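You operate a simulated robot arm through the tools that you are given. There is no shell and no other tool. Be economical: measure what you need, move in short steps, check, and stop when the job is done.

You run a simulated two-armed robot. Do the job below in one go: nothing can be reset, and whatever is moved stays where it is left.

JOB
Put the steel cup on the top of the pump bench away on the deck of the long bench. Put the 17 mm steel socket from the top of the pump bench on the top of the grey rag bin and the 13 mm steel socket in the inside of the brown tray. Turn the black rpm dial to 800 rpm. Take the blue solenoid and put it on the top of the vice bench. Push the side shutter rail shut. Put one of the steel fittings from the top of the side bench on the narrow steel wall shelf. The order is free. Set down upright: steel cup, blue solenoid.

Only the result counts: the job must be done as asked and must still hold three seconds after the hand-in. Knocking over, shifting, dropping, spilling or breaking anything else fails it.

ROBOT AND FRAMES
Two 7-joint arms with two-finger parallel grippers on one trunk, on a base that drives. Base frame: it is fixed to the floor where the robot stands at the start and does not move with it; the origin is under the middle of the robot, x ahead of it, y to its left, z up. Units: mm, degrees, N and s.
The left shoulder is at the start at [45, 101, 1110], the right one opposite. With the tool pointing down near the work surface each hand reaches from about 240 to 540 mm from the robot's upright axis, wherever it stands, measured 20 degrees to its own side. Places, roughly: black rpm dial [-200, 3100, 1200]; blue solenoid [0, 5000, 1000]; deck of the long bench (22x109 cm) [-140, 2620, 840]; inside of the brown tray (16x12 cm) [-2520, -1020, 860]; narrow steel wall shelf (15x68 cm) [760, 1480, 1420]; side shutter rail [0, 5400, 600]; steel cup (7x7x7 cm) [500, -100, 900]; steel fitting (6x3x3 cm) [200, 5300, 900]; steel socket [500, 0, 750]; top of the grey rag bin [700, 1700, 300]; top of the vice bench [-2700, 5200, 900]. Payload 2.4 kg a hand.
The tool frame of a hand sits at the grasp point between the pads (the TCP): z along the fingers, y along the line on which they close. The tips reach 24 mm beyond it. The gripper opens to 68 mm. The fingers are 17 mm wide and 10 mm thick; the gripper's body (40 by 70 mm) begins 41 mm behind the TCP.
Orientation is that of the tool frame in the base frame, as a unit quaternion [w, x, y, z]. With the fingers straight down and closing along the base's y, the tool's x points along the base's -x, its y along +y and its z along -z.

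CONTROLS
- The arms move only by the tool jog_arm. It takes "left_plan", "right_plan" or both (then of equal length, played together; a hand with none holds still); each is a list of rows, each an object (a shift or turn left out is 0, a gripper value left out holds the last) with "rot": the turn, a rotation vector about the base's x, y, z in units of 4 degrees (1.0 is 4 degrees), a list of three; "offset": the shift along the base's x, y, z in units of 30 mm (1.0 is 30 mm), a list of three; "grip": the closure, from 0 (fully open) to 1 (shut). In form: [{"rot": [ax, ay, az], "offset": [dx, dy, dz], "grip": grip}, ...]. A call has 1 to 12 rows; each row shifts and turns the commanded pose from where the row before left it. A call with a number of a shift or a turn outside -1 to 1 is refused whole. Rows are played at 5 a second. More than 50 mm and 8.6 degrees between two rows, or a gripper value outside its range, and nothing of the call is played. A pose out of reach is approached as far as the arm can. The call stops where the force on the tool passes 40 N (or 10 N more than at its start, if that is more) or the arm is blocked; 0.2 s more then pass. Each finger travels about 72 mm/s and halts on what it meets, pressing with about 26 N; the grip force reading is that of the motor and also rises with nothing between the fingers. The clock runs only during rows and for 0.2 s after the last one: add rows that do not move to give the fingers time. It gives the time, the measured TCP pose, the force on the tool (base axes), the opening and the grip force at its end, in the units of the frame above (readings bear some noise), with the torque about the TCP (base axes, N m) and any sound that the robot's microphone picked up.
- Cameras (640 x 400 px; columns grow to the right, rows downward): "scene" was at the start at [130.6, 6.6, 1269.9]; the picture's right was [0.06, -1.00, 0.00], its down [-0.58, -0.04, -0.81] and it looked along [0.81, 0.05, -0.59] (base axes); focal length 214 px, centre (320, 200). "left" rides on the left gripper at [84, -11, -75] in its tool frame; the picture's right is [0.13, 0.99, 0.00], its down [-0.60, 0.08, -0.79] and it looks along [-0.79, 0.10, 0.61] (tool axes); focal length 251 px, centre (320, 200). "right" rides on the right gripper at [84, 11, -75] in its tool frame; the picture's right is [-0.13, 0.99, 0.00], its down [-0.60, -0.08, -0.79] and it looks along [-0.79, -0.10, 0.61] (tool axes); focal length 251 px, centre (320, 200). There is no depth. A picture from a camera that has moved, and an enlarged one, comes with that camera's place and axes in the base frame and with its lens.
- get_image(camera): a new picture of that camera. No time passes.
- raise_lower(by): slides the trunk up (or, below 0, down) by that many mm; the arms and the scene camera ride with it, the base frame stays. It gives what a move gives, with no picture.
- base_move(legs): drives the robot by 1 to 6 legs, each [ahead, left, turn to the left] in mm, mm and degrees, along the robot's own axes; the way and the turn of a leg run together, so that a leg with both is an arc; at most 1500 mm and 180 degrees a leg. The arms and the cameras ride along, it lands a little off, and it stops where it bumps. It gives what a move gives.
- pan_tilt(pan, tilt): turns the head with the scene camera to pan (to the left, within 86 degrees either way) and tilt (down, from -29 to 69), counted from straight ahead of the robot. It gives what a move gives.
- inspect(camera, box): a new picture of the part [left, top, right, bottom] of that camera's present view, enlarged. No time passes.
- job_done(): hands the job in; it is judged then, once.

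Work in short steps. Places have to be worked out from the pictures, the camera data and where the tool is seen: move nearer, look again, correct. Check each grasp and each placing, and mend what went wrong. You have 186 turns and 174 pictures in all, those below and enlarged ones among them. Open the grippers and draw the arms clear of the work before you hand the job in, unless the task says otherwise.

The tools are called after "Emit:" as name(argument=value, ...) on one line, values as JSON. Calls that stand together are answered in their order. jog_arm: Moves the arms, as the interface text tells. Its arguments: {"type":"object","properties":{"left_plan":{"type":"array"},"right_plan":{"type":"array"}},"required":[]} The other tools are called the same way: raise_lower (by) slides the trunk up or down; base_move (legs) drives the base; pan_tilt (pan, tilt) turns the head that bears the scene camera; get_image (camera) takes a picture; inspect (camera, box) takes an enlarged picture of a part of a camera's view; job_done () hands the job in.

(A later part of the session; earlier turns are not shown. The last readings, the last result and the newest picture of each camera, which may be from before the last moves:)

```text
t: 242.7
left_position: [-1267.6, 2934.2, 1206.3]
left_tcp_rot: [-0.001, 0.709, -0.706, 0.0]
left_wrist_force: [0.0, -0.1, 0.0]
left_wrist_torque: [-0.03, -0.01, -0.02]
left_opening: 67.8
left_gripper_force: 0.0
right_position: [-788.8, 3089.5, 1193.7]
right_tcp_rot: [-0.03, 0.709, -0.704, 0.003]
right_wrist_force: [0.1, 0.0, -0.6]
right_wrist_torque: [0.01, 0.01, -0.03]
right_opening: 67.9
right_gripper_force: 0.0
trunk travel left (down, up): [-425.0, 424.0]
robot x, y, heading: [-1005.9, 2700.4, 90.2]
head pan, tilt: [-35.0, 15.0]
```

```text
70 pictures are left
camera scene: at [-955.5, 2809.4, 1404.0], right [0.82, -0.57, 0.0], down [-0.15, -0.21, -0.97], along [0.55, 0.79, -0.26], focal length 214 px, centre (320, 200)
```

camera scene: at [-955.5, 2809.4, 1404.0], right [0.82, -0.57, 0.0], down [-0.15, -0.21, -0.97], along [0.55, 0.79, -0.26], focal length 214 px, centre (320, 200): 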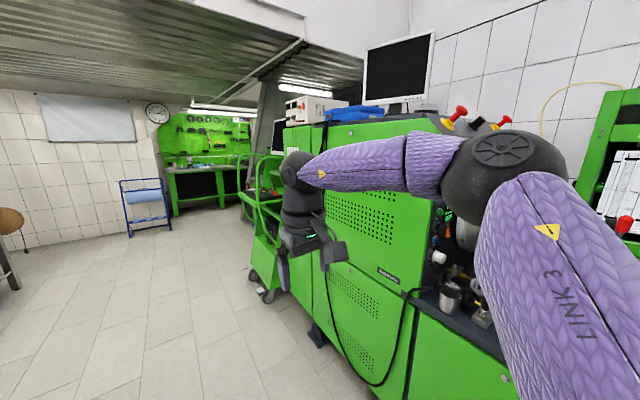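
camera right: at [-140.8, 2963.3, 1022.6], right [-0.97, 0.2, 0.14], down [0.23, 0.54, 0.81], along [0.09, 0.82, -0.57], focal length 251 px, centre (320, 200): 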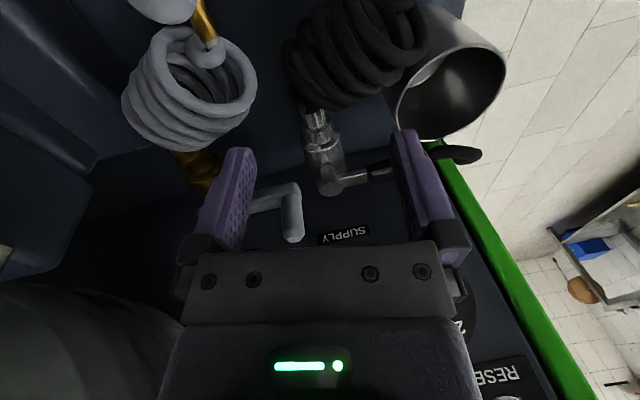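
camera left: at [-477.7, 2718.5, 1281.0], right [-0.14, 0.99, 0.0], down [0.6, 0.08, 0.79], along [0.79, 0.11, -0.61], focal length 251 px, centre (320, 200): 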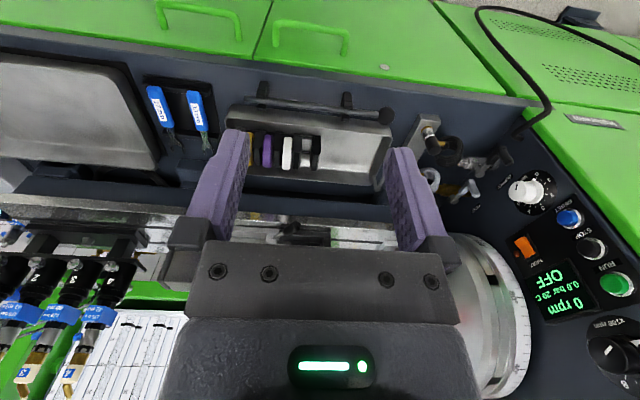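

The right hand is back to normal and the cup still stands. I drive on along +y past the console and look toward the side bench.

Emit:
base_move(legs=[[1500, 0, 0], [700, 0, 0]])

Emit:
pan_tilt(pan=-75, tilt=20)

Emit:
get_image(camera="scene")

```text
t: 253.6
left_position: [-1245.6, 5152.9, 1206.3]
left_tcp_rot: [0.001, -0.705, 0.709, -0.001]
left_wrist_force: [0.2, 0.4, 0.0]
left_wrist_torque: [0.01, 0.04, -0.03]
left_opening: 67.9
left_gripper_force: 0.2
right_position: [-764.7, 5301.8, 1193.1]
right_tcp_rot: [0.031, -0.706, 0.708, -0.002]
right_wrist_force: [-0.7, -0.5, 0.5]
right_wrist_torque: [-0.02, -0.02, 0.0]
right_opening: 68.1
right_gripper_force: 0.0
trunk travel left (down, up): [-425.0, 424.0]
robot x, y, heading: [-990.1, 4918.0, 89.4]
head pan, tilt: [-35.0, 15.0]
```

```text
t: 254.7
left_position: [-1247.0, 5153.1, 1207.7]
left_tcp_rot: [0.001, -0.704, 0.71, -0.001]
left_wrist_force: [0.3, 0.3, 0.0]
left_wrist_torque: [0.03, -0.01, 0.01]
left_opening: 68.0
left_gripper_force: 0.1
right_position: [-763.9, 5302.1, 1194.3]
right_tcp_rot: [0.03, -0.706, 0.708, -0.003]
right_wrist_force: [0.4, 0.7, 0.1]
right_wrist_torque: [0.02, 0.03, 0.01]
right_opening: 67.8
right_gripper_force: 0.0
trunk travel left (down, up): [-425.0, 424.0]
robot x, y, heading: [-989.2, 4918.6, 89.3]
head pan, tilt: [-75.0, 20.0]
```

```text
69 pictures are left
camera scene: at [-899.9, 4971.4, 1395.9], right [0.25, -0.97, 0.0], down [-0.33, -0.09, -0.94], along [0.91, 0.23, -0.34], focal length 214 px, centre (320, 200)
```

scene: 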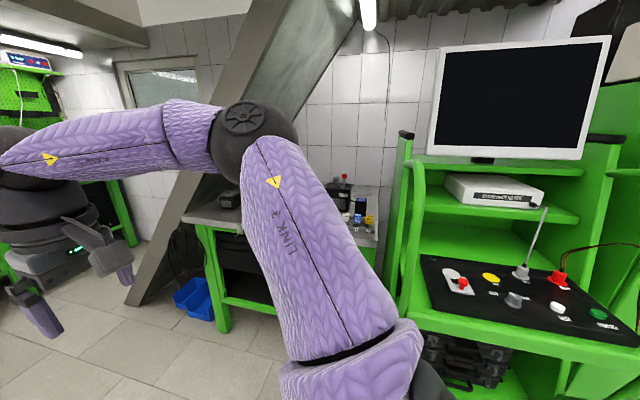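

I turn to face the side bench and look straight on.

Emit:
base_move(legs=[[0, 0, -89.5], [0, 200, 0]])

Emit:
pan_tilt(pan=0, tilt=22)

Emit:
get_image(camera="scene")

```text
t: 260.1
left_position: [-757.6, 5377.3, 1206.8]
left_tcp_rot: [0.0, 0.0, 1.0, 0.0]
left_wrist_force: [-0.6, 0.3, -0.2]
left_wrist_torque: [-0.03, 0.01, 0.0]
left_opening: 67.7
left_gripper_force: 0.1
right_position: [-603.8, 4896.6, 1193.2]
right_tcp_rot: [0.019, -0.002, 1.0, -0.024]
right_wrist_force: [0.0, -0.1, 0.2]
right_wrist_torque: [0.01, 0.01, 0.02]
right_opening: 67.8
right_gripper_force: 0.0
trunk travel left (down, up): [-425.0, 424.0]
robot x, y, heading: [-986.3, 5118.1, -0.2]
head pan, tilt: [-75.0, 20.0]
```

```text
t: 261.5
left_position: [-757.7, 5376.5, 1205.9]
left_tcp_rot: [0.0, 0.0, 1.0, -0.001]
left_wrist_force: [-0.9, -0.9, -0.2]
left_wrist_torque: [0.01, 0.0, -0.05]
left_opening: 68.1
left_gripper_force: 0.0
right_position: [-604.2, 4895.5, 1194.2]
right_tcp_rot: [0.019, -0.003, 1.0, -0.023]
right_wrist_force: [0.0, -0.6, 0.0]
right_wrist_torque: [-0.02, 0.0, 0.01]
right_opening: 68.1
right_gripper_force: 0.1
trunk travel left (down, up): [-425.0, 424.0]
robot x, y, heading: [-990.2, 5115.4, -0.2]
head pan, tilt: [0.0, 22.0]
```

```text
68 pictures are left
camera scene: at [-868.9, 5118.6, 1392.6], right [0.0, -1.0, 0.0], down [-0.37, 0.0, -0.93], along [0.93, 0.0, -0.37], focal length 214 px, centre (320, 200)
```

scene: 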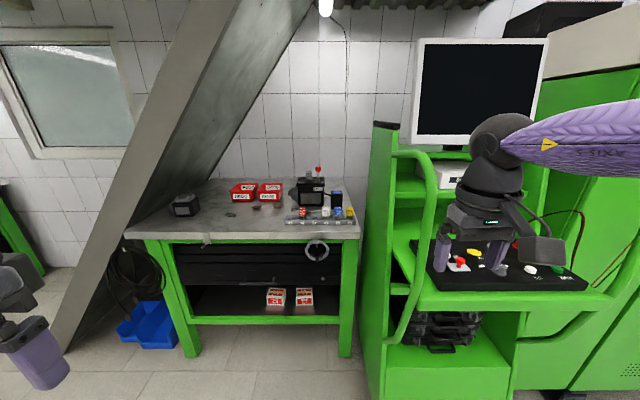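

The side bench is in view. I zoom on its top and front.

Emit:
inspect(camera="scene", box=[160, 150, 370, 280])

Emit:
inspect(camera="scene", box=[275, 155, 365, 235])

```text
3.05 times, centred on (265, 215) of scene
camera zoom: at [-868.9, 5118.6, 1392.6], right [0.0, -1.0, 0.0], down [-0.37, 0.0, -0.93], along [0.93, 0.0, -0.37], focal length 654 px, centre (488, 154)
```

zoom: 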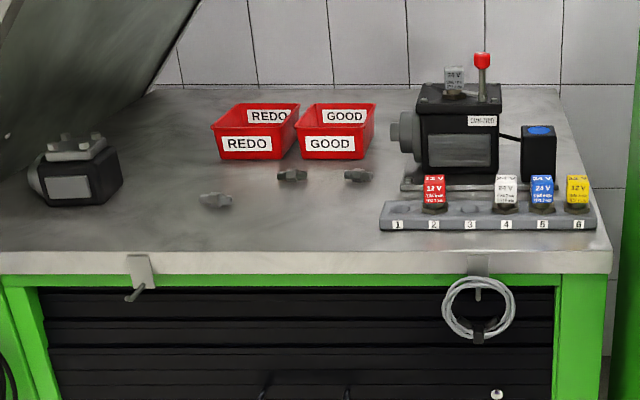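

```text
5.00 times, centred on (320, 195) of scene
camera zoom: at [-868.9, 5118.6, 1392.6], right [0.0, -1.0, 0.0], down [-0.37, 0.0, -0.93], along [0.93, 0.0, -0.37], focal length 1072 px, centre (320, 225)
```

zoom: 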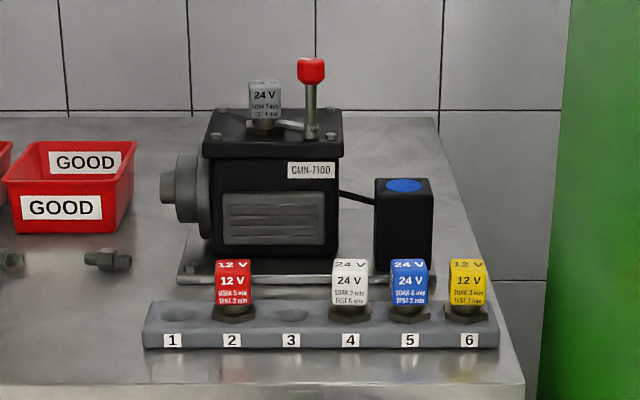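

Blue solenoid is in slot 5; three fittings lie on the bench. I look at the shutter area below.

Emit:
inspect(camera="scene", box=[130, 230, 370, 360])

```text
2.67 times, centred on (250, 295) of scene
camera zoom: at [-868.9, 5118.6, 1392.6], right [0.0, -1.0, 0.0], down [-0.37, 0.0, -0.93], along [0.93, 0.0, -0.37], focal length 572 px, centre (507, -53)
```

zoom: 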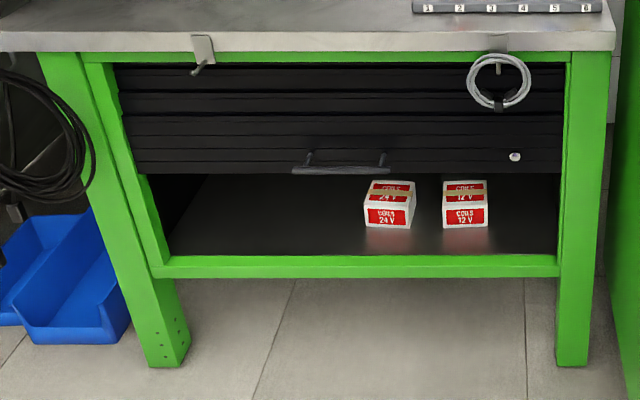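

The half-lowered roller shutter has a bar handle at about [10, 5444, 586], and it closes downward onto the sill (z≈312). I lower the trunk, tuck the right hand, and tilt the left hand forward to push the bar down.

Emit:
raise_lower(by=-400)

Emit:
jog_arm(right_plan=[{"offset": [-0.4, 0, 0]}, {"offset": [-0.4, 0, 0]}, {"offset": [-0.4, 0, 0]}, {"offset": [-0.4, 0, 0]}, {"offset": [-0.4, 0, 0]}, {"offset": [-0.4, 0, 0]}, {"offset": [-0.4, 0, 0]}, {"offset": [-0.4, 0, 0]}, {"offset": [-0.4, 0, 0]}, {"offset": [-0.4, 0, 0]}, {"offset": [-0.4, 0, 0]}, {}], left_plan=[{"rot": [0, -1, 0], "offset": [0.4, -0.3, -0.4], "grip": 1}, {"rot": [0, -1, 0], "offset": [0.4, -0.3, -0.4]}, {"rot": [0, -1, 0], "offset": [0.4, -0.3, -0.4]}, {"rot": [0, -1, 0], "offset": [0.4, -0.3, -0.4]}, {"rot": [0, -1, 0], "offset": [0.4, -0.3, -0.4]}, {"rot": [0, -1, 0], "offset": [0.4, -0.3, -0.4]}, {"rot": [0, -1, 0], "offset": [0.4, -0.3, -0.4]}, {"rot": [0, -1, 0], "offset": [0.4, -0.3, -0.4]}, {"rot": [0, -1, 0], "offset": [0.4, -0.3, -0.4]}, {"rot": [0, -1, 0], "offset": [0.4, -0.3, -0.4]}, {"rot": [0, -1, 0], "offset": [0.4, -0.3, -0.4]}, {"rot": [0, -1, 0], "offset": [0.4, -0.3, -0.4]}])

Emit:
base_move(legs=[[300, 190, 0]])

Emit:
get_image(camera="scene")

```text
t: 265.4
left_position: [-711.1, 5376.4, 764.0]
left_tcp_rot: [-0.11, 0.0, 0.994, 0.001]
left_wrist_force: [0.3, 0.1, -0.4]
left_wrist_torque: [0.0, 0.03, -0.02]
left_opening: 67.9
left_gripper_force: 0.0
right_position: [-603.9, 4896.7, 793.1]
right_tcp_rot: [0.021, -0.001, 1.0, -0.024]
right_wrist_force: [-0.6, 0.6, 0.0]
right_wrist_torque: [-0.01, 0.01, 0.03]
right_opening: 68.1
right_gripper_force: 0.0
trunk travel left (down, up): [-25.0, 824.0]
robot x, y, heading: [-986.9, 5121.3, -0.4]
head pan, tilt: [0.0, 22.0]
```

```text
t: 268.0
left_position: [-566.9, 5270.8, 622.5]
left_tcp_rot: [0.303, 0.001, 0.953, -0.001]
left_wrist_force: [-0.4, 1.0, -0.5]
left_wrist_torque: [0.02, 0.01, 0.0]
left_opening: 0.1
left_gripper_force: 23.9
right_position: [-736.3, 4895.5, 792.6]
right_tcp_rot: [0.02, -0.003, 1.0, -0.024]
right_wrist_force: [-0.3, -0.4, -1.3]
right_wrist_torque: [0.01, 0.0, -0.01]
right_opening: 68.0
right_gripper_force: 0.0
trunk travel left (down, up): [-25.0, 824.0]
robot x, y, heading: [-990.9, 5114.1, 0.0]
head pan, tilt: [0.0, 22.0]
```

```text
t: 270.3
left_position: [-266.8, 5456.7, 621.4]
left_tcp_rot: [0.303, -0.002, 0.953, 0.0]
left_wrist_force: [0.1, -0.1, -0.2]
left_wrist_torque: [0.01, 0.02, 0.03]
left_opening: 0.0
left_gripper_force: 23.4
right_position: [-433.8, 5082.8, 793.9]
right_tcp_rot: [0.02, -0.003, 1.0, -0.023]
right_wrist_force: [-0.8, 0.4, -0.6]
right_wrist_torque: [-0.03, -0.03, 0.01]
right_opening: 68.1
right_gripper_force: 0.1
trunk travel left (down, up): [-25.0, 824.0]
robot x, y, heading: [-686.2, 5305.2, 0.0]
head pan, tilt: [0.0, 22.0]
```

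```text
64 pictures are left
camera scene: at [-466.0, 5305.6, 983.8], right [0.0, -1.0, 0.0], down [-0.37, 0.0, -0.93], along [0.93, 0.0, -0.37], focal length 214 px, centre (320, 200)
```

scene: 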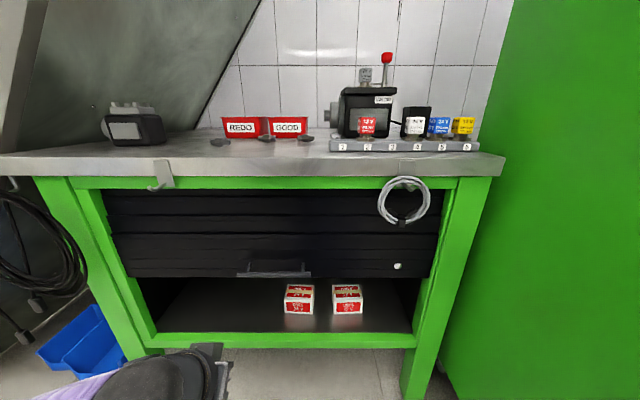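

Triangulating again: bench top z≈904 with front edge x≈-30; handle about [-20, 5432, 600]. I look with the left wrist camera.

Emit:
get_image(camera="left")

```text
63 pictures are left
camera left: at [-378.0, 5446.2, 633.0], right [-0.11, 0.99, -0.07], down [0.03, 0.08, 1.0], along [0.99, 0.11, -0.04], focal length 251 px, centre (320, 200)
```

left: 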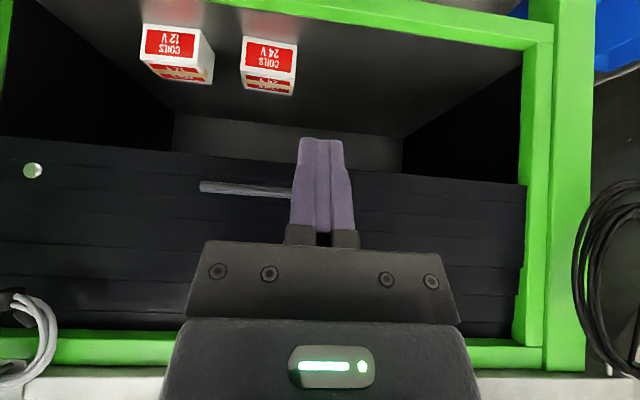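

The bar spans y≈5325–5520 at z≈608. I tilt the hand more, raise it to z≈660, and drive in 230 mm.

Emit:
jog_arm(left_plan=[{"rot": [0, -1, 0], "offset": [0, 0, 0.3]}, {"rot": [0, -1, 0], "offset": [0, 0, 0.3]}, {"rot": [0, -1, 0], "offset": [0, 0, 0.3]}, {"rot": [0, -1, 0], "offset": [0, 0, 0.2]}, {"rot": [0, -1, 0], "offset": [0, 0, 0.2]}, {"rot": [0, -1, 0], "offset": [0, 0, 0.2]}])

Emit:
base_move(legs=[[225, 0, 0]])

Emit:
pan_tilt(pan=15, tilt=45)

Emit:
get_image(camera="scene")

```text
t: 271.7
left_position: [-253.7, 5456.7, 662.2]
left_tcp_rot: [0.496, -0.002, 0.868, 0.0]
left_wrist_force: [-0.4, -0.5, 0.7]
left_wrist_torque: [-0.01, -0.03, 0.0]
left_opening: 0.0
left_gripper_force: 23.5
left hand out of reach, approached as far as the arm can: row 4, 5, 6
right_position: [-434.0, 5083.6, 793.3]
right_tcp_rot: [0.02, -0.004, 1.0, -0.023]
right_wrist_force: [0.5, 0.2, 1.0]
right_wrist_torque: [0.0, -0.01, -0.01]
right_opening: 68.0
right_gripper_force: 0.1
trunk travel left (down, up): [-25.0, 824.0]
robot x, y, heading: [-687.2, 5303.3, -0.1]
head pan, tilt: [0.0, 22.0]
```

```text
t: 273.0
left_position: [-121.7, 5438.3, 662.9]
left_tcp_rot: [0.496, 0.024, 0.868, -0.019]
left_wrist_force: [-0.5, -0.1, -0.4]
left_wrist_torque: [0.01, 0.01, 0.02]
left_opening: 0.1
left_gripper_force: 23.3
right_position: [-326.1, 5077.6, 796.8]
right_tcp_rot: [0.022, 0.027, 0.999, -0.026]
right_wrist_force: [0.4, -0.2, -0.1]
right_wrist_torque: [0.01, 0.0, -0.01]
right_opening: 68.0
right_gripper_force: 0.1
trunk travel left (down, up): [-25.0, 824.0]
robot x, y, heading: [-567.4, 5311.1, -3.3]
head pan, tilt: [0.0, 22.0]
stopped in leg 1: the robot was blocked; the commanded pose is now the measured one
```

```text
t: 273.9
left_position: [-122.8, 5437.6, 661.9]
left_tcp_rot: [0.498, 0.023, 0.867, -0.02]
left_wrist_force: [-0.6, -0.6, 0.1]
left_wrist_torque: [0.01, -0.01, 0.01]
left_opening: 0.3
left_gripper_force: 23.5
right_position: [-326.0, 5077.5, 796.9]
right_tcp_rot: [0.022, 0.028, 0.999, -0.026]
right_wrist_force: [0.9, 0.3, -0.2]
right_wrist_torque: [-0.03, -0.01, -0.02]
right_opening: 68.0
right_gripper_force: 0.1
trunk travel left (down, up): [-25.0, 824.0]
robot x, y, heading: [-562.1, 5307.3, -3.2]
head pan, tilt: [15.0, 45.0]
```

```text
62 pictures are left
camera scene: at [-358.3, 5325.3, 949.2], right [0.2, -0.98, 0.01], down [-0.69, -0.15, -0.71], along [0.7, 0.13, -0.7], focal length 214 px, centre (320, 200)
```

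scene: 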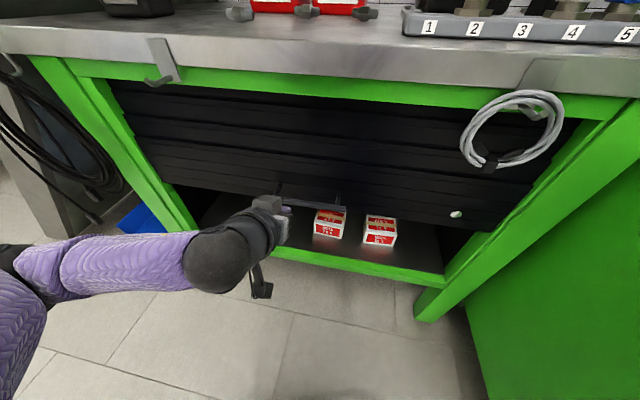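

The right elbow side bumped near the green cart. I slide left 100 mm, straighten, bring the left hand inward, then continue forward.

Emit:
base_move(legs=[[-20, 110, 3.2]])

Emit:
jog_arm(left_plan=[{"offset": [0, -0.8, 0]}, {"offset": [0, -0.8, 0]}, {"offset": [0, -0.8, 0]}, {"offset": [0, -0.8, 0]}], right_plan=[{"offset": [0, 0.5, 0]}, {"offset": [0, 0.5, 0]}, {"offset": [0, 0.5, 0]}, {"offset": [0, 0.5, 0]}])

Emit:
base_move(legs=[[115, 0, 0]])

Emit:
get_image(camera="scene")

```text
t: 275.1
left_position: [-144.6, 5566.2, 662.2]
left_tcp_rot: [0.495, 0.001, 0.869, -0.002]
left_wrist_force: [0.0, -1.0, 0.2]
left_wrist_torque: [0.02, -0.02, -0.01]
left_opening: 0.1
left_gripper_force: 23.5
right_position: [-326.2, 5194.2, 792.9]
right_tcp_rot: [0.019, -0.001, 1.0, -0.021]
right_wrist_force: [-0.6, 0.4, -0.3]
right_wrist_torque: [0.02, 0.02, 0.02]
right_opening: 68.1
right_gripper_force: 0.1
trunk travel left (down, up): [-25.0, 824.0]
robot x, y, heading: [-577.4, 5416.9, -0.1]
head pan, tilt: [15.0, 45.0]
```

```text
t: 276.1
left_position: [-144.8, 5470.5, 663.0]
left_tcp_rot: [0.495, 0.0, 0.869, -0.001]
left_wrist_force: [0.2, -0.1, -0.7]
left_wrist_torque: [-0.03, -0.02, 0.01]
left_opening: 0.0
left_gripper_force: 23.8
right_position: [-326.8, 5256.2, 794.3]
right_tcp_rot: [0.019, -0.001, 1.0, -0.021]
right_wrist_force: [-0.6, 0.4, 1.5]
right_wrist_torque: [0.0, -0.01, 0.01]
right_opening: 67.9
right_gripper_force: 0.1
trunk travel left (down, up): [-25.0, 824.0]
robot x, y, heading: [-579.0, 5417.7, -0.1]
head pan, tilt: [15.0, 45.0]
```

```text
t: 277.3
left_position: [-29.6, 5471.5, 662.9]
left_tcp_rot: [0.496, 0.0, 0.868, -0.001]
left_wrist_force: [-1.4, -0.2, 0.3]
left_wrist_torque: [0.01, -0.01, -0.05]
left_opening: 0.0
left_gripper_force: 24.0
right_position: [-210.6, 5254.8, 793.1]
right_tcp_rot: [0.02, -0.003, 1.0, -0.021]
right_wrist_force: [-0.5, 0.2, 0.2]
right_wrist_torque: [0.01, 0.0, 0.0]
right_opening: 67.8
right_gripper_force: 0.1
trunk travel left (down, up): [-25.0, 824.0]
robot x, y, heading: [-461.4, 5412.6, -0.0]
head pan, tilt: [15.0, 45.0]
```

```text
61 pictures are left
camera scene: at [-255.9, 5438.6, 948.4], right [0.26, -0.97, 0.0], down [-0.68, -0.18, -0.71], along [0.68, 0.18, -0.71], focal length 214 px, centre (320, 200)
```

scene: 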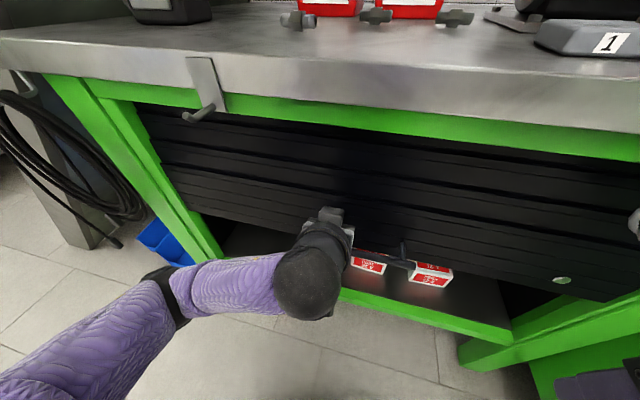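

The fingers are above the bar (bar at x≈-36, z≈605). I push down.

Emit:
jog_arm(left_plan=[{"offset": [0, 0, -0.5]}, {"offset": [0, 0, -0.5]}, {"offset": [0, 0, -0.5]}, {"offset": [0, 0, -0.5]}, {"offset": [0, 0, -0.5]}, {"offset": [0, 0, -0.5]}, {"offset": [0, 0, -0.5]}, {"offset": [0, 0, -0.5]}])

Emit:
get_image(camera="scene")

```text
t: 279.1
left_position: [-30.2, 5472.0, 542.9]
left_tcp_rot: [0.494, -0.001, 0.869, 0.0]
left_wrist_force: [3.5, -2.5, 3.5]
left_wrist_torque: [0.02, -0.02, -0.03]
left_opening: 0.0
left_gripper_force: 23.4
right_position: [-211.3, 5255.5, 793.7]
right_tcp_rot: [0.019, -0.002, 1.0, -0.021]
right_wrist_force: [0.4, 0.2, -0.2]
right_wrist_torque: [-0.03, -0.01, 0.0]
right_opening: 67.9
right_gripper_force: 0.2
trunk travel left (down, up): [-25.0, 824.0]
robot x, y, heading: [-461.6, 5417.7, 0.1]
head pan, tilt: [15.0, 45.0]
```

```text
60 pictures are left
camera scene: at [-255.9, 5438.5, 948.3], right [0.26, -0.97, 0.0], down [-0.68, -0.18, -0.71], along [0.68, 0.18, -0.71], focal length 214 px, centre (320, 200)
```

scene: 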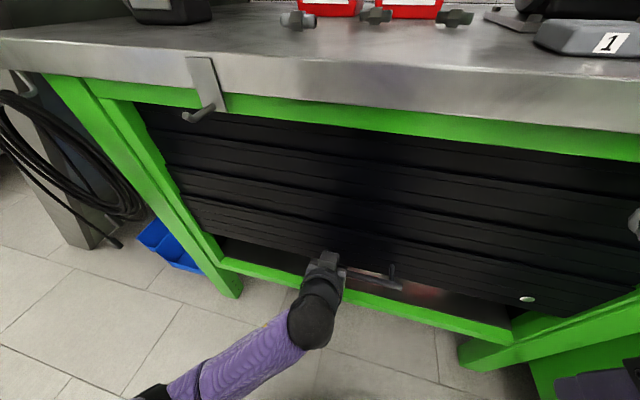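

The shutter follows with little force. Continuing down to the stop.

Emit:
jog_arm(left_plan=[{"offset": [0, 0, -0.5]}, {"offset": [0, 0, -0.5]}, {"offset": [0, 0, -0.5]}, {"offset": [0, 0, -0.5]}, {"offset": [0, 0, -0.5]}, {"offset": [0, 0, -0.4]}, {"offset": [0, 0, -0.4]}, {"offset": [0, 0, -0.4]}, {"offset": [0, 0, -0.4]}, {"offset": [0, 0, -0.4]}])

Emit:
get_image(camera="scene")

```text
t: 281.2
left_position: [-28.1, 5472.2, 426.3]
left_tcp_rot: [0.499, 0.005, 0.866, -0.002]
left_wrist_force: [-24.3, -12.3, -3.8]
left_wrist_torque: [0.16, 0.3, 0.06]
left_opening: 0.0
left_gripper_force: 23.4
right_position: [-212.0, 5255.8, 795.3]
right_tcp_rot: [0.021, 0.0, 1.0, -0.022]
right_wrist_force: [-0.4, -0.6, 0.3]
right_wrist_torque: [0.0, 0.02, 0.01]
right_opening: 68.0
right_gripper_force: 0.1
trunk travel left (down, up): [-25.0, 824.0]
robot x, y, heading: [-464.8, 5415.3, -0.3]
head pan, tilt: [15.0, 45.0]
stopped in row 10 (left hand): the force on the tool passed its limit at 57 N (the readings are from after the stop); the commanded pose is now the measured one
```

```text
59 pictures are left
camera scene: at [-257.1, 5438.7, 949.8], right [0.25, -0.97, 0.0], down [-0.68, -0.18, -0.71], along [0.68, 0.18, -0.71], focal length 214 px, centre (320, 200)
```

scene: 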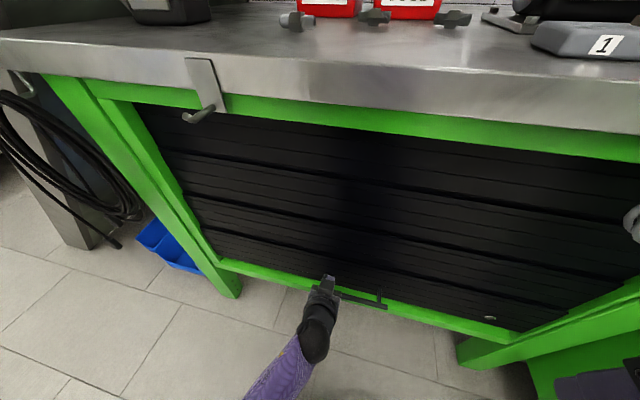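

It stopped against resistance, and the shutter's edge appears at the sill. I zoom in to verify.

Emit:
inspect(camera="scene", box=[200, 220, 540, 360])

```text
1.88 times, centred on (370, 290) of scene
camera zoom: at [-257.1, 5438.7, 949.8], right [0.25, -0.97, 0.0], down [-0.68, -0.18, -0.71], along [0.68, 0.18, -0.71], focal length 404 px, centre (226, 31)
```

zoom: 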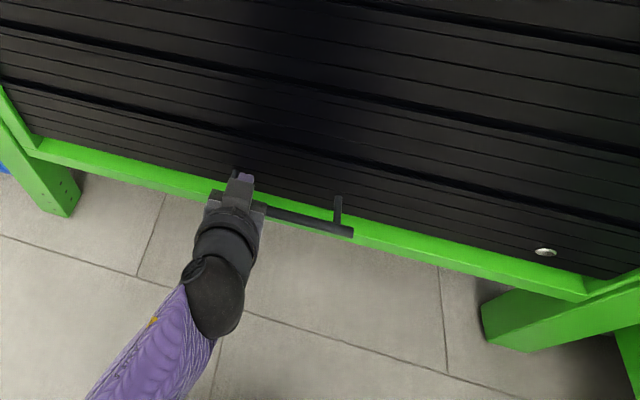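

The edge meets the sill. I press a little more to be sure it is at its stop.

Emit:
jog_arm(left_plan=[{"offset": [-0.1, 0, 0.2]}, {"offset": [0, 0, -0.4]}, {"offset": [0, 0, -0.3]}, {"offset": [0, 0, -0.3]}, {"offset": [0, 0, -0.3]}])

```text
t: 281.5
left_position: [-28.0, 5473.1, 427.2]
left_tcp_rot: [0.502, 0.006, 0.865, -0.002]
left_wrist_force: [-27.2, -8.0, -1.4]
left_wrist_torque: [-0.05, 0.32, 0.14]
left_opening: 0.1
left_gripper_force: 23.9
right_position: [-212.9, 5255.4, 795.5]
right_tcp_rot: [0.02, 0.0, 1.0, -0.022]
right_wrist_force: [1.4, 0.1, -0.4]
right_wrist_torque: [-0.01, -0.01, -0.03]
right_opening: 67.9
right_gripper_force: 0.0
trunk travel left (down, up): [-25.0, 824.0]
robot x, y, heading: [-464.3, 5415.2, -0.1]
head pan, tilt: [15.0, 45.0]
stopped in row 1 (left hand): the force on the tool passed its limit at 48 N (the readings are from after the stop); the commanded pose is now the measured one
```

Residual force is horizontal. I ease straight up gently to see if the fingers come free.

Emit:
jog_arm(left_plan=[{"offset": [0, 0, 0.1]}, {"offset": [0, 0, 0.1]}, {"offset": [0, 0, 0.2]}])

Emit:
inspect(camera="left", box=[160, 60, 480, 260])

```text
t: 281.8
left_position: [-27.0, 5472.3, 428.7]
left_tcp_rot: [0.502, 0.008, 0.865, -0.001]
left_wrist_force: [-25.1, -7.8, -1.0]
left_wrist_torque: [-0.06, 0.28, 0.17]
left_opening: 0.2
left_gripper_force: 23.7
right_position: [-214.6, 5253.1, 793.7]
right_tcp_rot: [0.019, -0.001, 1.0, -0.022]
right_wrist_force: [-1.1, -0.1, 0.3]
right_wrist_torque: [-0.03, 0.01, -0.04]
right_opening: 67.9
right_gripper_force: 0.0
trunk travel left (down, up): [-25.0, 824.0]
robot x, y, heading: [-467.9, 5414.8, -0.6]
head pan, tilt: [15.0, 45.0]
stopped in row 1 (left hand): the force on the tool passed its limit at 48 N (the readings are from after the stop); the commanded pose is now the measured one
```

```text
2.00 times, centred on (320, 160) of left
camera zoom: at [-134.4, 5463.7, 391.5], right [-0.05, 0.99, -0.11], down [-0.39, 0.08, 0.92], along [0.92, 0.09, 0.38], focal length 503 px, centre (320, 280)
```

zoom: 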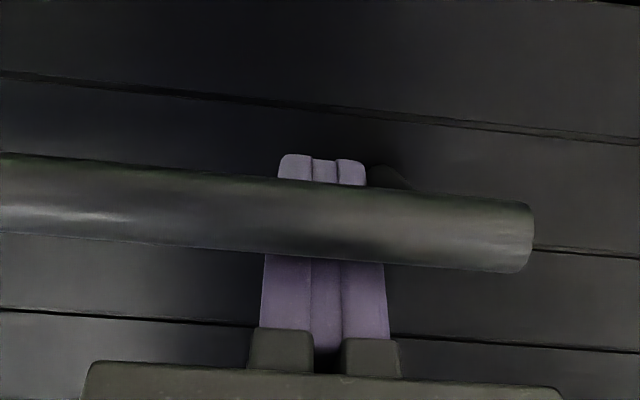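

The finger tips are wedged between bar and slats. I pull straight back along the tool axis.

Emit:
jog_arm(left_plan=[{"offset": [-0.3, 0, 0.1]}, {"offset": [-0.4, 0, 0.2]}, {"offset": [-0.5, 0, 0.3]}])

```text
t: 282.1
left_position: [-29.3, 5472.6, 430.5]
left_tcp_rot: [0.504, 0.008, 0.864, 0.0]
left_wrist_force: [-31.4, -9.0, -0.7]
left_wrist_torque: [-0.12, 0.27, 0.19]
left_opening: 0.1
left_gripper_force: 23.6
right_position: [-213.9, 5253.4, 793.6]
right_tcp_rot: [0.019, 0.001, 1.0, -0.022]
right_wrist_force: [0.1, 0.9, 0.4]
right_wrist_torque: [-0.01, 0.02, -0.01]
right_opening: 68.1
right_gripper_force: 0.0
trunk travel left (down, up): [-25.0, 824.0]
robot x, y, heading: [-462.4, 5413.7, -0.6]
head pan, tilt: [15.0, 45.0]
stopped in row 1 (left hand): the force on the tool passed its limit at 52 N (the readings are from after the stop); the commanded pose is now the measured one
```

I use the trunk to lift the hand straight up off the bar instead.

Emit:
raise_lower(by=40)

Emit:
inspect(camera="scene", box=[200, 200, 540, 360])

```text
t: 282.4
left_position: [-27.7, 5472.0, 430.6]
left_tcp_rot: [0.505, 0.012, 0.863, 0.0]
left_wrist_force: [-25.1, -8.9, -1.7]
left_wrist_torque: [-0.09, 0.27, 0.2]
left_opening: 0.1
left_gripper_force: 23.5
right_position: [-214.4, 5251.7, 791.4]
right_tcp_rot: [0.019, 0.0, 1.0, -0.022]
right_wrist_force: [0.2, -0.1, -0.2]
right_wrist_torque: [-0.02, 0.0, -0.01]
right_opening: 67.9
right_gripper_force: 0.1
trunk travel left (down, up): [-25.0, 824.0]
robot x, y, heading: [-466.0, 5415.6, -0.4]
head pan, tilt: [15.0, 45.0]
stopped: the force on the tool passed its limit at 65 N (the readings are from after the stop); the commanded pose is now the measured one
```

```text
1.88 times, centred on (370, 280) of scene
camera zoom: at [-258.7, 5435.9, 948.2], right [0.25, -0.97, 0.0], down [-0.69, -0.18, -0.71], along [0.68, 0.18, -0.71], focal length 404 px, centre (226, 49)
```

zoom: 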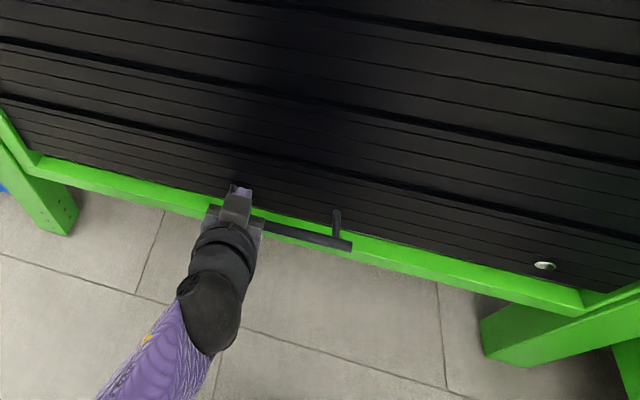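

I try very small steps along the tool axis so the force does not spike.

Emit:
jog_arm(left_plan=[{"offset": [-0.03, 0, 0.017]}, {"offset": [-0.03, 0, 0.017]}, {"offset": [-0.03, 0, 0.017]}, {"offset": [-0.03, 0, 0.017]}, {"offset": [-0.03, 0, 0.017]}, {"offset": [-0.03, 0, 0.017]}, {"offset": [-0.03, 0, 0.017]}, {"offset": [-0.03, 0, 0.017]}, {"offset": [-0.03, 0, 0.017]}, {"offset": [-0.03, 0, 0.017]}])

```text
t: 282.7
left_position: [-28.5, 5472.8, 430.6]
left_tcp_rot: [0.506, 0.015, 0.862, -0.001]
left_wrist_force: [-20.7, -7.1, -2.0]
left_wrist_torque: [-0.02, 0.29, 0.18]
left_opening: 0.2
left_gripper_force: 23.0
right_position: [-215.8, 5251.6, 793.7]
right_tcp_rot: [0.019, 0.002, 1.0, -0.023]
right_wrist_force: [-1.0, 0.3, -0.9]
right_wrist_torque: [0.02, -0.01, 0.0]
right_opening: 68.0
right_gripper_force: 0.0
trunk travel left (down, up): [-25.0, 824.0]
robot x, y, heading: [-470.6, 5415.8, -0.8]
head pan, tilt: [15.0, 45.0]
stopped in row 1 (left hand): the force on the tool passed its limit at 49 N (the readings are from after the stop); the commanded pose is now the measured one
```

I hold still for a few rows to see whether the force settles.

Emit:
jog_arm(left_plan=[{}, {}, {}, {}, {}])

Emit:
base_move(legs=[[-15, 0, 0]])

```text
t: 283.9
left_position: [-28.2, 5472.6, 430.2]
left_tcp_rot: [0.506, 0.013, 0.863, -0.001]
left_wrist_force: [-30.9, -10.8, 2.6]
left_wrist_torque: [0.43, 0.13, 0.03]
left_opening: 0.1
left_gripper_force: 23.9
right_position: [-214.8, 5254.2, 793.0]
right_tcp_rot: [0.019, 0.002, 1.0, -0.022]
right_wrist_force: [1.3, -0.2, 0.2]
right_wrist_torque: [0.0, 0.01, 0.02]
right_opening: 68.3
right_gripper_force: 0.0
trunk travel left (down, up): [-25.0, 824.0]
robot x, y, heading: [-467.3, 5417.2, -0.5]
head pan, tilt: [15.0, 45.0]
```

```text
t: 284.6
left_position: [-42.1, 5472.9, 431.6]
left_tcp_rot: [0.506, 0.012, 0.862, -0.001]
left_wrist_force: [0.2, 0.6, 1.2]
left_wrist_torque: [-0.01, 0.06, 0.01]
left_opening: 0.0
left_gripper_force: 23.5
right_position: [-229.9, 5251.9, 793.9]
right_tcp_rot: [0.019, 0.0, 1.0, -0.023]
right_wrist_force: [-0.7, 0.5, -0.8]
right_wrist_torque: [-0.01, 0.01, 0.01]
right_opening: 67.9
right_gripper_force: 0.0
trunk travel left (down, up): [-25.0, 824.0]
robot x, y, heading: [-480.3, 5413.0, -0.6]
head pan, tilt: [15.0, 45.0]
```

Free now. With the tips off the slats, I press down again to confirm the shutter is at its stop.

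Emit:
jog_arm(left_plan=[{"offset": [0, 0, -0.2]}, {"offset": [0, 0, -0.2]}, {"offset": [0, 0, -0.2]}, {"offset": [0, 0, -0.2]}, {"offset": [0, 0, -0.2]}, {"offset": [0, 0, -0.2]}])

Emit:
get_image(camera="left")

```text
t: 285.1
left_position: [-39.0, 5474.2, 426.6]
left_tcp_rot: [0.512, 0.023, 0.859, 0.001]
left_wrist_force: [-7.2, -6.8, -1.8]
left_wrist_torque: [-0.12, 0.12, -0.06]
left_opening: 0.0
left_gripper_force: 23.9
right_position: [-232.8, 5249.6, 796.0]
right_tcp_rot: [0.02, 0.002, 1.0, -0.023]
right_wrist_force: [0.1, -0.5, 0.6]
right_wrist_torque: [0.02, -0.02, 0.01]
right_opening: 68.0
right_gripper_force: 0.1
trunk travel left (down, up): [-25.0, 824.0]
robot x, y, heading: [-481.8, 5414.2, -0.7]
head pan, tilt: [15.0, 45.0]
stopped in row 2 (left hand): the force on the tool passed its limit at 53 N (the readings are from after the stop); the commanded pose is now the measured one
```

```text
55 pictures are left
camera left: at [-146.3, 5469.1, 388.0], right [-0.03, 1.0, -0.09], down [-0.41, 0.07, 0.91], along [0.91, 0.06, 0.4], focal length 251 px, centre (320, 200)
```

left: 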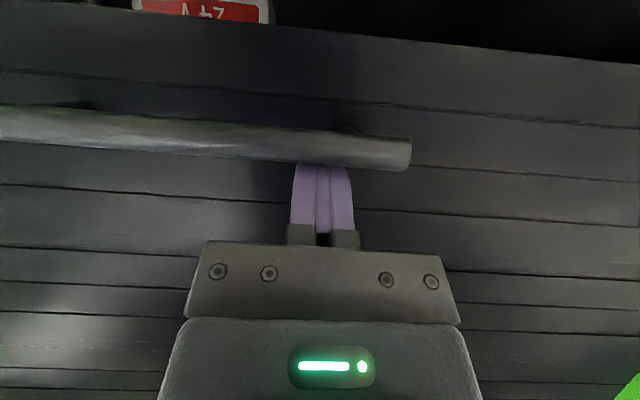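

A box is still visible under the shutter edge, so it may not be fully shut. I back off a bit for a clear low view.

Emit:
base_move(legs=[[-150, 0, 0.6]])

Emit:
get_image(camera="left")

```text
t: 286.5
left_position: [-188.8, 5481.1, 424.7]
left_tcp_rot: [0.51, 0.016, 0.86, 0.006]
left_wrist_force: [-0.5, -0.4, 0.2]
left_wrist_torque: [0.0, -0.02, 0.02]
left_opening: 0.0
left_gripper_force: 23.8
right_position: [-378.9, 5255.1, 792.7]
right_tcp_rot: [0.018, -0.004, 1.0, -0.023]
right_wrist_force: [0.2, 0.7, 0.3]
right_wrist_torque: [0.01, 0.02, 0.0]
right_opening: 67.8
right_gripper_force: 0.0
trunk travel left (down, up): [-25.0, 824.0]
robot x, y, heading: [-633.2, 5413.3, 0.1]
head pan, tilt: [15.0, 45.0]
```

```text
54 pictures are left
camera left: at [-296.2, 5474.8, 386.3], right [-0.04, 1.0, -0.09], down [-0.4, 0.06, 0.91], along [0.91, 0.07, 0.4], focal length 251 px, centre (320, 200)
```

left: 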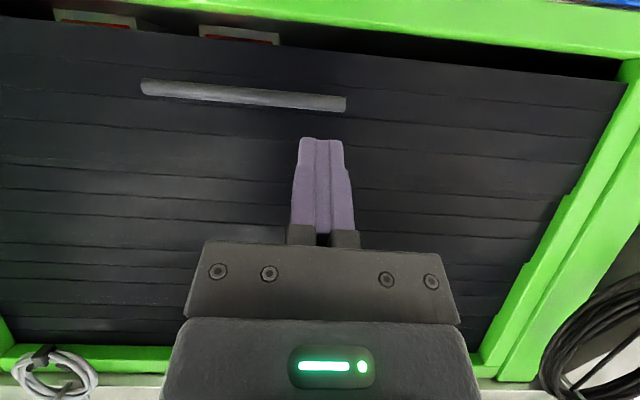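

About 10–20 mm gap remains. I'll push again at the bar's middle with a steeper tool (25° tilt), so the tips bear only on the bar.

Emit:
jog_arm(left_plan=[{"rot": [0, 1, 0], "offset": [0, -0.2, 0.3]}, {"rot": [0, 1, 0], "offset": [0, -0.2, 0.3]}, {"rot": [0, 1, 0], "offset": [0, -0.2, 0.3]}, {"rot": [0, 1, 0], "offset": [0, -0.2, 0.3]}, {"rot": [0, 1, 0], "offset": [0, -0.2, 0.2]}, {"rot": [0, 1, 0], "offset": [0, -0.2, 0.2]}, {"rot": [0, 1, 0], "offset": [0, -0.2, 0.1]}, {"rot": [0, 1, 0], "offset": [0, -0.2, 0]}, {"rot": [0, 1, 0], "offset": [0, -0.2, 0]}])

Emit:
base_move(legs=[[140, 0, 0]])

Emit:
get_image(camera="left")

Emit:
inspect(camera="scene", box=[200, 180, 540, 360])

```text
t: 288.5
left_position: [-189.9, 5425.9, 476.4]
left_tcp_rot: [0.22, 0.017, 0.975, 0.001]
left_wrist_force: [-0.6, -0.1, 0.2]
left_wrist_torque: [-0.01, 0.01, 0.0]
left_opening: 0.0
left_gripper_force: 23.0
right_position: [-380.4, 5254.2, 793.3]
right_tcp_rot: [0.02, -0.004, 1.0, -0.021]
right_wrist_force: [0.6, -0.9, -0.2]
right_wrist_torque: [0.0, 0.01, 0.01]
right_opening: 67.8
right_gripper_force: 0.1
trunk travel left (down, up): [-25.0, 824.0]
robot x, y, heading: [-626.9, 5413.4, 0.1]
head pan, tilt: [15.0, 45.0]
```

```text
t: 289.8
left_position: [-56.2, 5428.2, 475.6]
left_tcp_rot: [0.22, 0.017, 0.975, 0.001]
left_wrist_force: [-0.2, 0.7, -0.3]
left_wrist_torque: [0.0, 0.02, 0.01]
left_opening: 0.0
left_gripper_force: 23.6
right_position: [-245.2, 5254.5, 793.1]
right_tcp_rot: [0.02, -0.005, 1.0, -0.021]
right_wrist_force: [0.4, 0.0, -0.4]
right_wrist_torque: [0.0, 0.0, 0.0]
right_opening: 68.0
right_gripper_force: 0.0
trunk travel left (down, up): [-25.0, 824.0]
robot x, y, heading: [-498.5, 5418.1, 0.1]
head pan, tilt: [15.0, 45.0]
```

```text
53 pictures are left
camera left: at [-164.0, 5420.7, 507.1], right [-0.08, 1.0, -0.05], down [0.21, 0.06, 0.98], along [0.97, 0.07, -0.21], focal length 251 px, centre (320, 200)
```

left: 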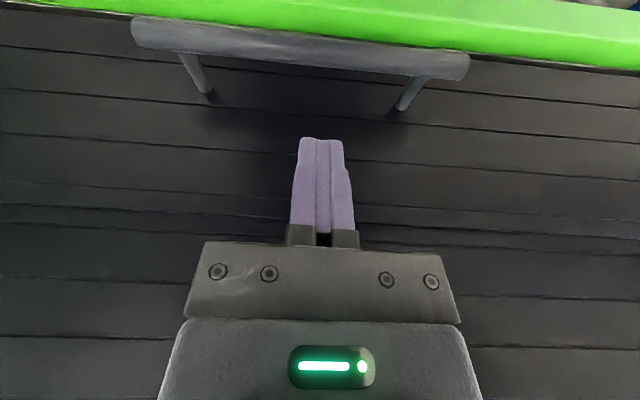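

```text
1.88 times, centred on (370, 270) of scene
camera zoom: at [-290.8, 5437.9, 948.5], right [0.26, -0.97, 0.0], down [-0.68, -0.18, -0.71], along [0.68, 0.18, -0.71], focal length 404 px, centre (226, 68)
```

zoom: 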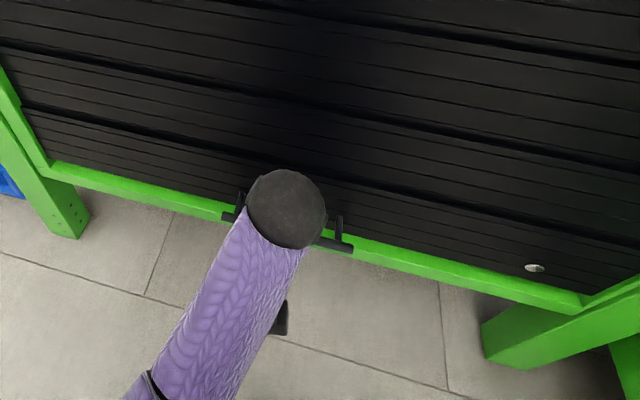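

The bar is right below the finger tips. I push down at the middle.

Emit:
jog_arm(left_plan=[{"offset": [0, 0, -0.4]}, {"offset": [0, 0, -0.4]}, {"offset": [0, 0, -0.4]}, {"offset": [0, 0, -0.4]}, {"offset": [0, 0, -0.4]}, {"offset": [0, 0, -0.4]}, {"offset": [0, 0, -0.4]}, {"offset": [0, 0, -0.4]}])

Emit:
get_image(camera="left")

```text
t: 291.3
left_position: [-57.9, 5428.1, 404.8]
left_tcp_rot: [0.223, 0.018, 0.975, 0.001]
left_wrist_force: [-19.0, 4.0, 22.6]
left_wrist_torque: [0.27, 0.21, -0.05]
left_opening: 0.1
left_gripper_force: 23.8
right_position: [-246.5, 5255.8, 794.7]
right_tcp_rot: [0.02, -0.005, 1.0, -0.022]
right_wrist_force: [0.0, -0.1, -0.1]
right_wrist_torque: [0.01, 0.02, -0.01]
right_opening: 68.1
right_gripper_force: 0.0
trunk travel left (down, up): [-25.0, 824.0]
robot x, y, heading: [-499.6, 5414.5, 0.1]
head pan, tilt: [15.0, 45.0]
stopped in row 7 (left hand): the force on the tool passed its limit at 44 N (the readings are from after the stop); the commanded pose is now the measured one
```

```text
51 pictures are left
camera left: at [-164.8, 5420.4, 433.9], right [-0.08, 1.0, -0.05], down [0.2, 0.06, 0.98], along [0.98, 0.07, -0.21], focal length 251 px, centre (320, 200)
```

left: 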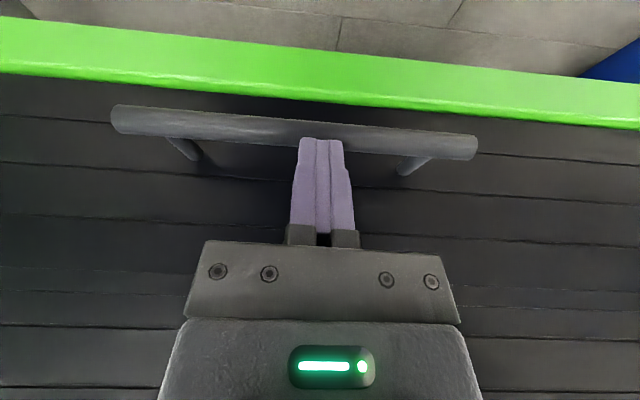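

Contact at 44 N; the shutter seems to meet the sill. I zoom to check for a gap.

Emit:
inspect(camera="left", box=[380, 60, 640, 180])

```text
2.46 times, centred on (510, 120) of left
camera zoom: at [-164.8, 5420.4, 433.9], right [-0.08, 1.0, -0.05], down [0.2, 0.06, 0.98], along [0.98, 0.07, -0.21], focal length 619 px, centre (-148, 397)
```

zoom: 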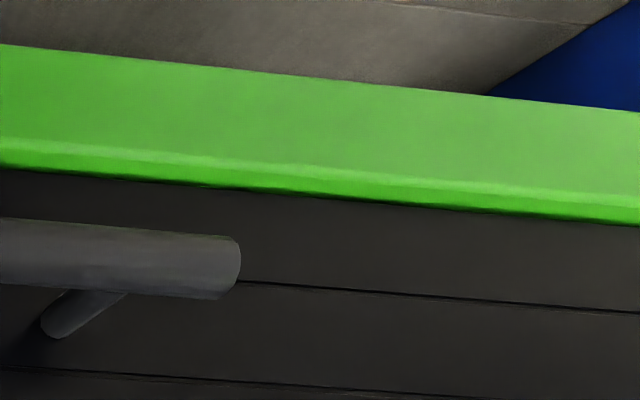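

No gap is visible. One more press to confirm it does not move further.

Emit:
jog_arm(left_plan=[{"offset": [0, 0, 0.2]}, {"offset": [0, 0, -0.3]}, {"offset": [0, 0, -0.2]}, {"offset": [0, 0, -0.2]}])

```text
t: 292.0
left_position: [-55.3, 5428.0, 404.6]
left_tcp_rot: [0.225, 0.018, 0.974, 0.001]
left_wrist_force: [-28.4, 5.8, 36.6]
left_wrist_torque: [0.31, 0.33, -0.04]
left_opening: 0.0
left_gripper_force: 23.4
right_position: [-248.1, 5255.5, 795.5]
right_tcp_rot: [0.021, -0.005, 1.0, -0.023]
right_wrist_force: [-0.9, -0.5, -0.1]
right_wrist_torque: [-0.04, 0.02, 0.01]
right_opening: 67.9
right_gripper_force: 0.1
trunk travel left (down, up): [-25.0, 824.0]
robot x, y, heading: [-499.1, 5418.8, 0.1]
head pan, tilt: [15.0, 45.0]
stopped in row 3 (left hand): the force on the tool passed its limit at 55 N (the readings are from after the stop); the commanded pose is now the measured one
```

The shutter is at its stop. I lift off, back away, raise the trunk and level the left hand.

Emit:
jog_arm(left_plan=[{"offset": [0, 0, 0.3]}, {"offset": [-0.3, 0, 0.8]}, {"offset": [-0.5, 0, 0.8]}])

Emit:
base_move(legs=[[-250, 0, 0], [0, 230, 0]])

Emit:
raise_lower(by=400)

Emit:
jog_arm(left_plan=[{"rot": [0, 1, 0], "offset": [-0.3, 0.5, 1], "grip": 0}, {"rot": [0, 1, 0], "offset": [-0.3, 0.5, 1]}, {"rot": [0, 1, 0], "offset": [-0.3, 0.5, 1]}, {"rot": [0, 1, 0], "offset": [-0.3, 0.5, 1]}, {"rot": [0, 1, 0], "offset": [-0.3, 0.5, 1]}, {"rot": [0, 1, 0], "offset": [-0.3, 0.5, 1]}, {"rot": [0, 0.4, 0], "offset": [-0.3, 0.5, 1]}, {"offset": [-0.3, 0.5, 1]}, {"offset": [0, 0, 1]}, {"offset": [0, 0, 1]}])

Emit:
pan_tilt(pan=-20, tilt=35)

Emit:
get_image(camera="scene")

```text
t: 292.8
left_position: [-66.5, 5437.4, 465.4]
left_tcp_rot: [0.24, 0.017, 0.971, 0.013]
left_wrist_force: [-0.2, -0.1, -0.3]
left_wrist_torque: [-0.01, -0.02, 0.03]
left_opening: 0.1
left_gripper_force: 23.3
right_position: [-245.7, 5255.5, 794.0]
right_tcp_rot: [0.02, -0.005, 1.0, -0.022]
right_wrist_force: [0.8, 0.3, 0.1]
right_wrist_torque: [0.0, 0.04, -0.02]
right_opening: 68.0
right_gripper_force: 0.0
trunk travel left (down, up): [-25.0, 824.0]
robot x, y, heading: [-499.5, 5418.7, -0.2]
head pan, tilt: [15.0, 45.0]
```

```text
t: 295.9
left_position: [-322.7, 5671.2, 455.9]
left_tcp_rot: [0.23, 0.021, 0.973, 0.02]
left_wrist_force: [0.7, 0.1, 0.9]
left_wrist_torque: [0.06, -0.01, 0.0]
left_opening: 0.0
left_gripper_force: 23.8
right_position: [-493.5, 5486.4, 793.2]
right_tcp_rot: [0.018, -0.005, 1.0, -0.022]
right_wrist_force: [0.8, -0.6, 0.4]
right_wrist_torque: [0.0, -0.01, -0.02]
right_opening: 68.1
right_gripper_force: 0.1
trunk travel left (down, up): [-25.0, 824.0]
robot x, y, heading: [-746.4, 5648.7, 0.0]
head pan, tilt: [15.0, 45.0]
```

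```text
t: 299.7
left_position: [-319.9, 5679.1, 854.1]
left_tcp_rot: [0.23, 0.02, 0.973, 0.026]
left_wrist_force: [0.1, -0.4, -0.1]
left_wrist_torque: [0.02, 0.0, 0.03]
left_opening: 0.0
left_gripper_force: 23.1
right_position: [-492.6, 5485.2, 1192.6]
right_tcp_rot: [0.019, -0.005, 1.0, -0.022]
right_wrist_force: [-0.4, 0.5, -0.2]
right_wrist_torque: [0.0, -0.01, 0.0]
right_opening: 67.9
right_gripper_force: 0.0
trunk travel left (down, up): [-425.0, 424.0]
robot x, y, heading: [-744.5, 5647.3, -0.0]
head pan, tilt: [15.0, 45.0]
```

```text
t: 300.8
left_position: [-353.7, 5733.5, 978.0]
left_tcp_rot: [0.098, 0.017, 0.995, 0.017]
left_wrist_force: [1.9, 0.1, -0.6]
left_wrist_torque: [0.05, 0.02, 0.05]
left_opening: 68.0
left_gripper_force: 0.0
left hand out of reach, approached as far as the arm can: row 5
right_position: [-493.1, 5485.1, 1193.2]
right_tcp_rot: [0.019, -0.004, 1.0, -0.022]
right_wrist_force: [0.7, 0.1, 0.4]
right_wrist_torque: [0.02, 0.03, -0.01]
right_opening: 68.0
right_gripper_force: 0.0
trunk travel left (down, up): [-425.0, 424.0]
robot x, y, heading: [-747.3, 5647.2, 0.0]
head pan, tilt: [15.0, 45.0]
stopped in row 5 (left hand): the force on the tool passed its limit at 97 N (the readings are from after the stop); the commanded pose is now the measured one
```

```text
t: 301.8
left_position: [-353.4, 5734.5, 976.0]
left_tcp_rot: [0.097, 0.016, 0.995, 0.017]
left_wrist_force: [1.3, -0.4, -0.7]
left_wrist_torque: [0.02, 0.02, 0.03]
left_opening: 68.1
left_gripper_force: 0.1
right_position: [-494.3, 5485.9, 1193.9]
right_tcp_rot: [0.02, -0.005, 1.0, -0.022]
right_wrist_force: [0.9, 0.2, -0.7]
right_wrist_torque: [-0.01, -0.01, 0.0]
right_opening: 67.9
right_gripper_force: 0.1
trunk travel left (down, up): [-425.0, 424.0]
robot x, y, heading: [-748.3, 5647.3, 0.1]
head pan, tilt: [-20.0, 35.0]
```

```text
49 pictures are left
camera scene: at [-636.0, 5617.5, 1372.0], right [-0.34, -0.94, 0.0], down [-0.54, 0.2, -0.82], along [0.77, -0.28, -0.57], focal length 214 px, centre (320, 200)
```

scene: 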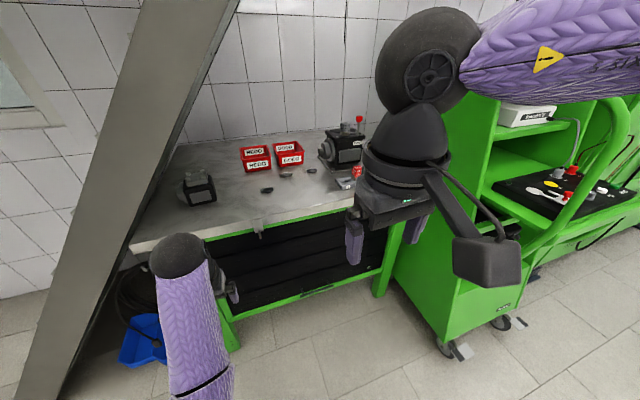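

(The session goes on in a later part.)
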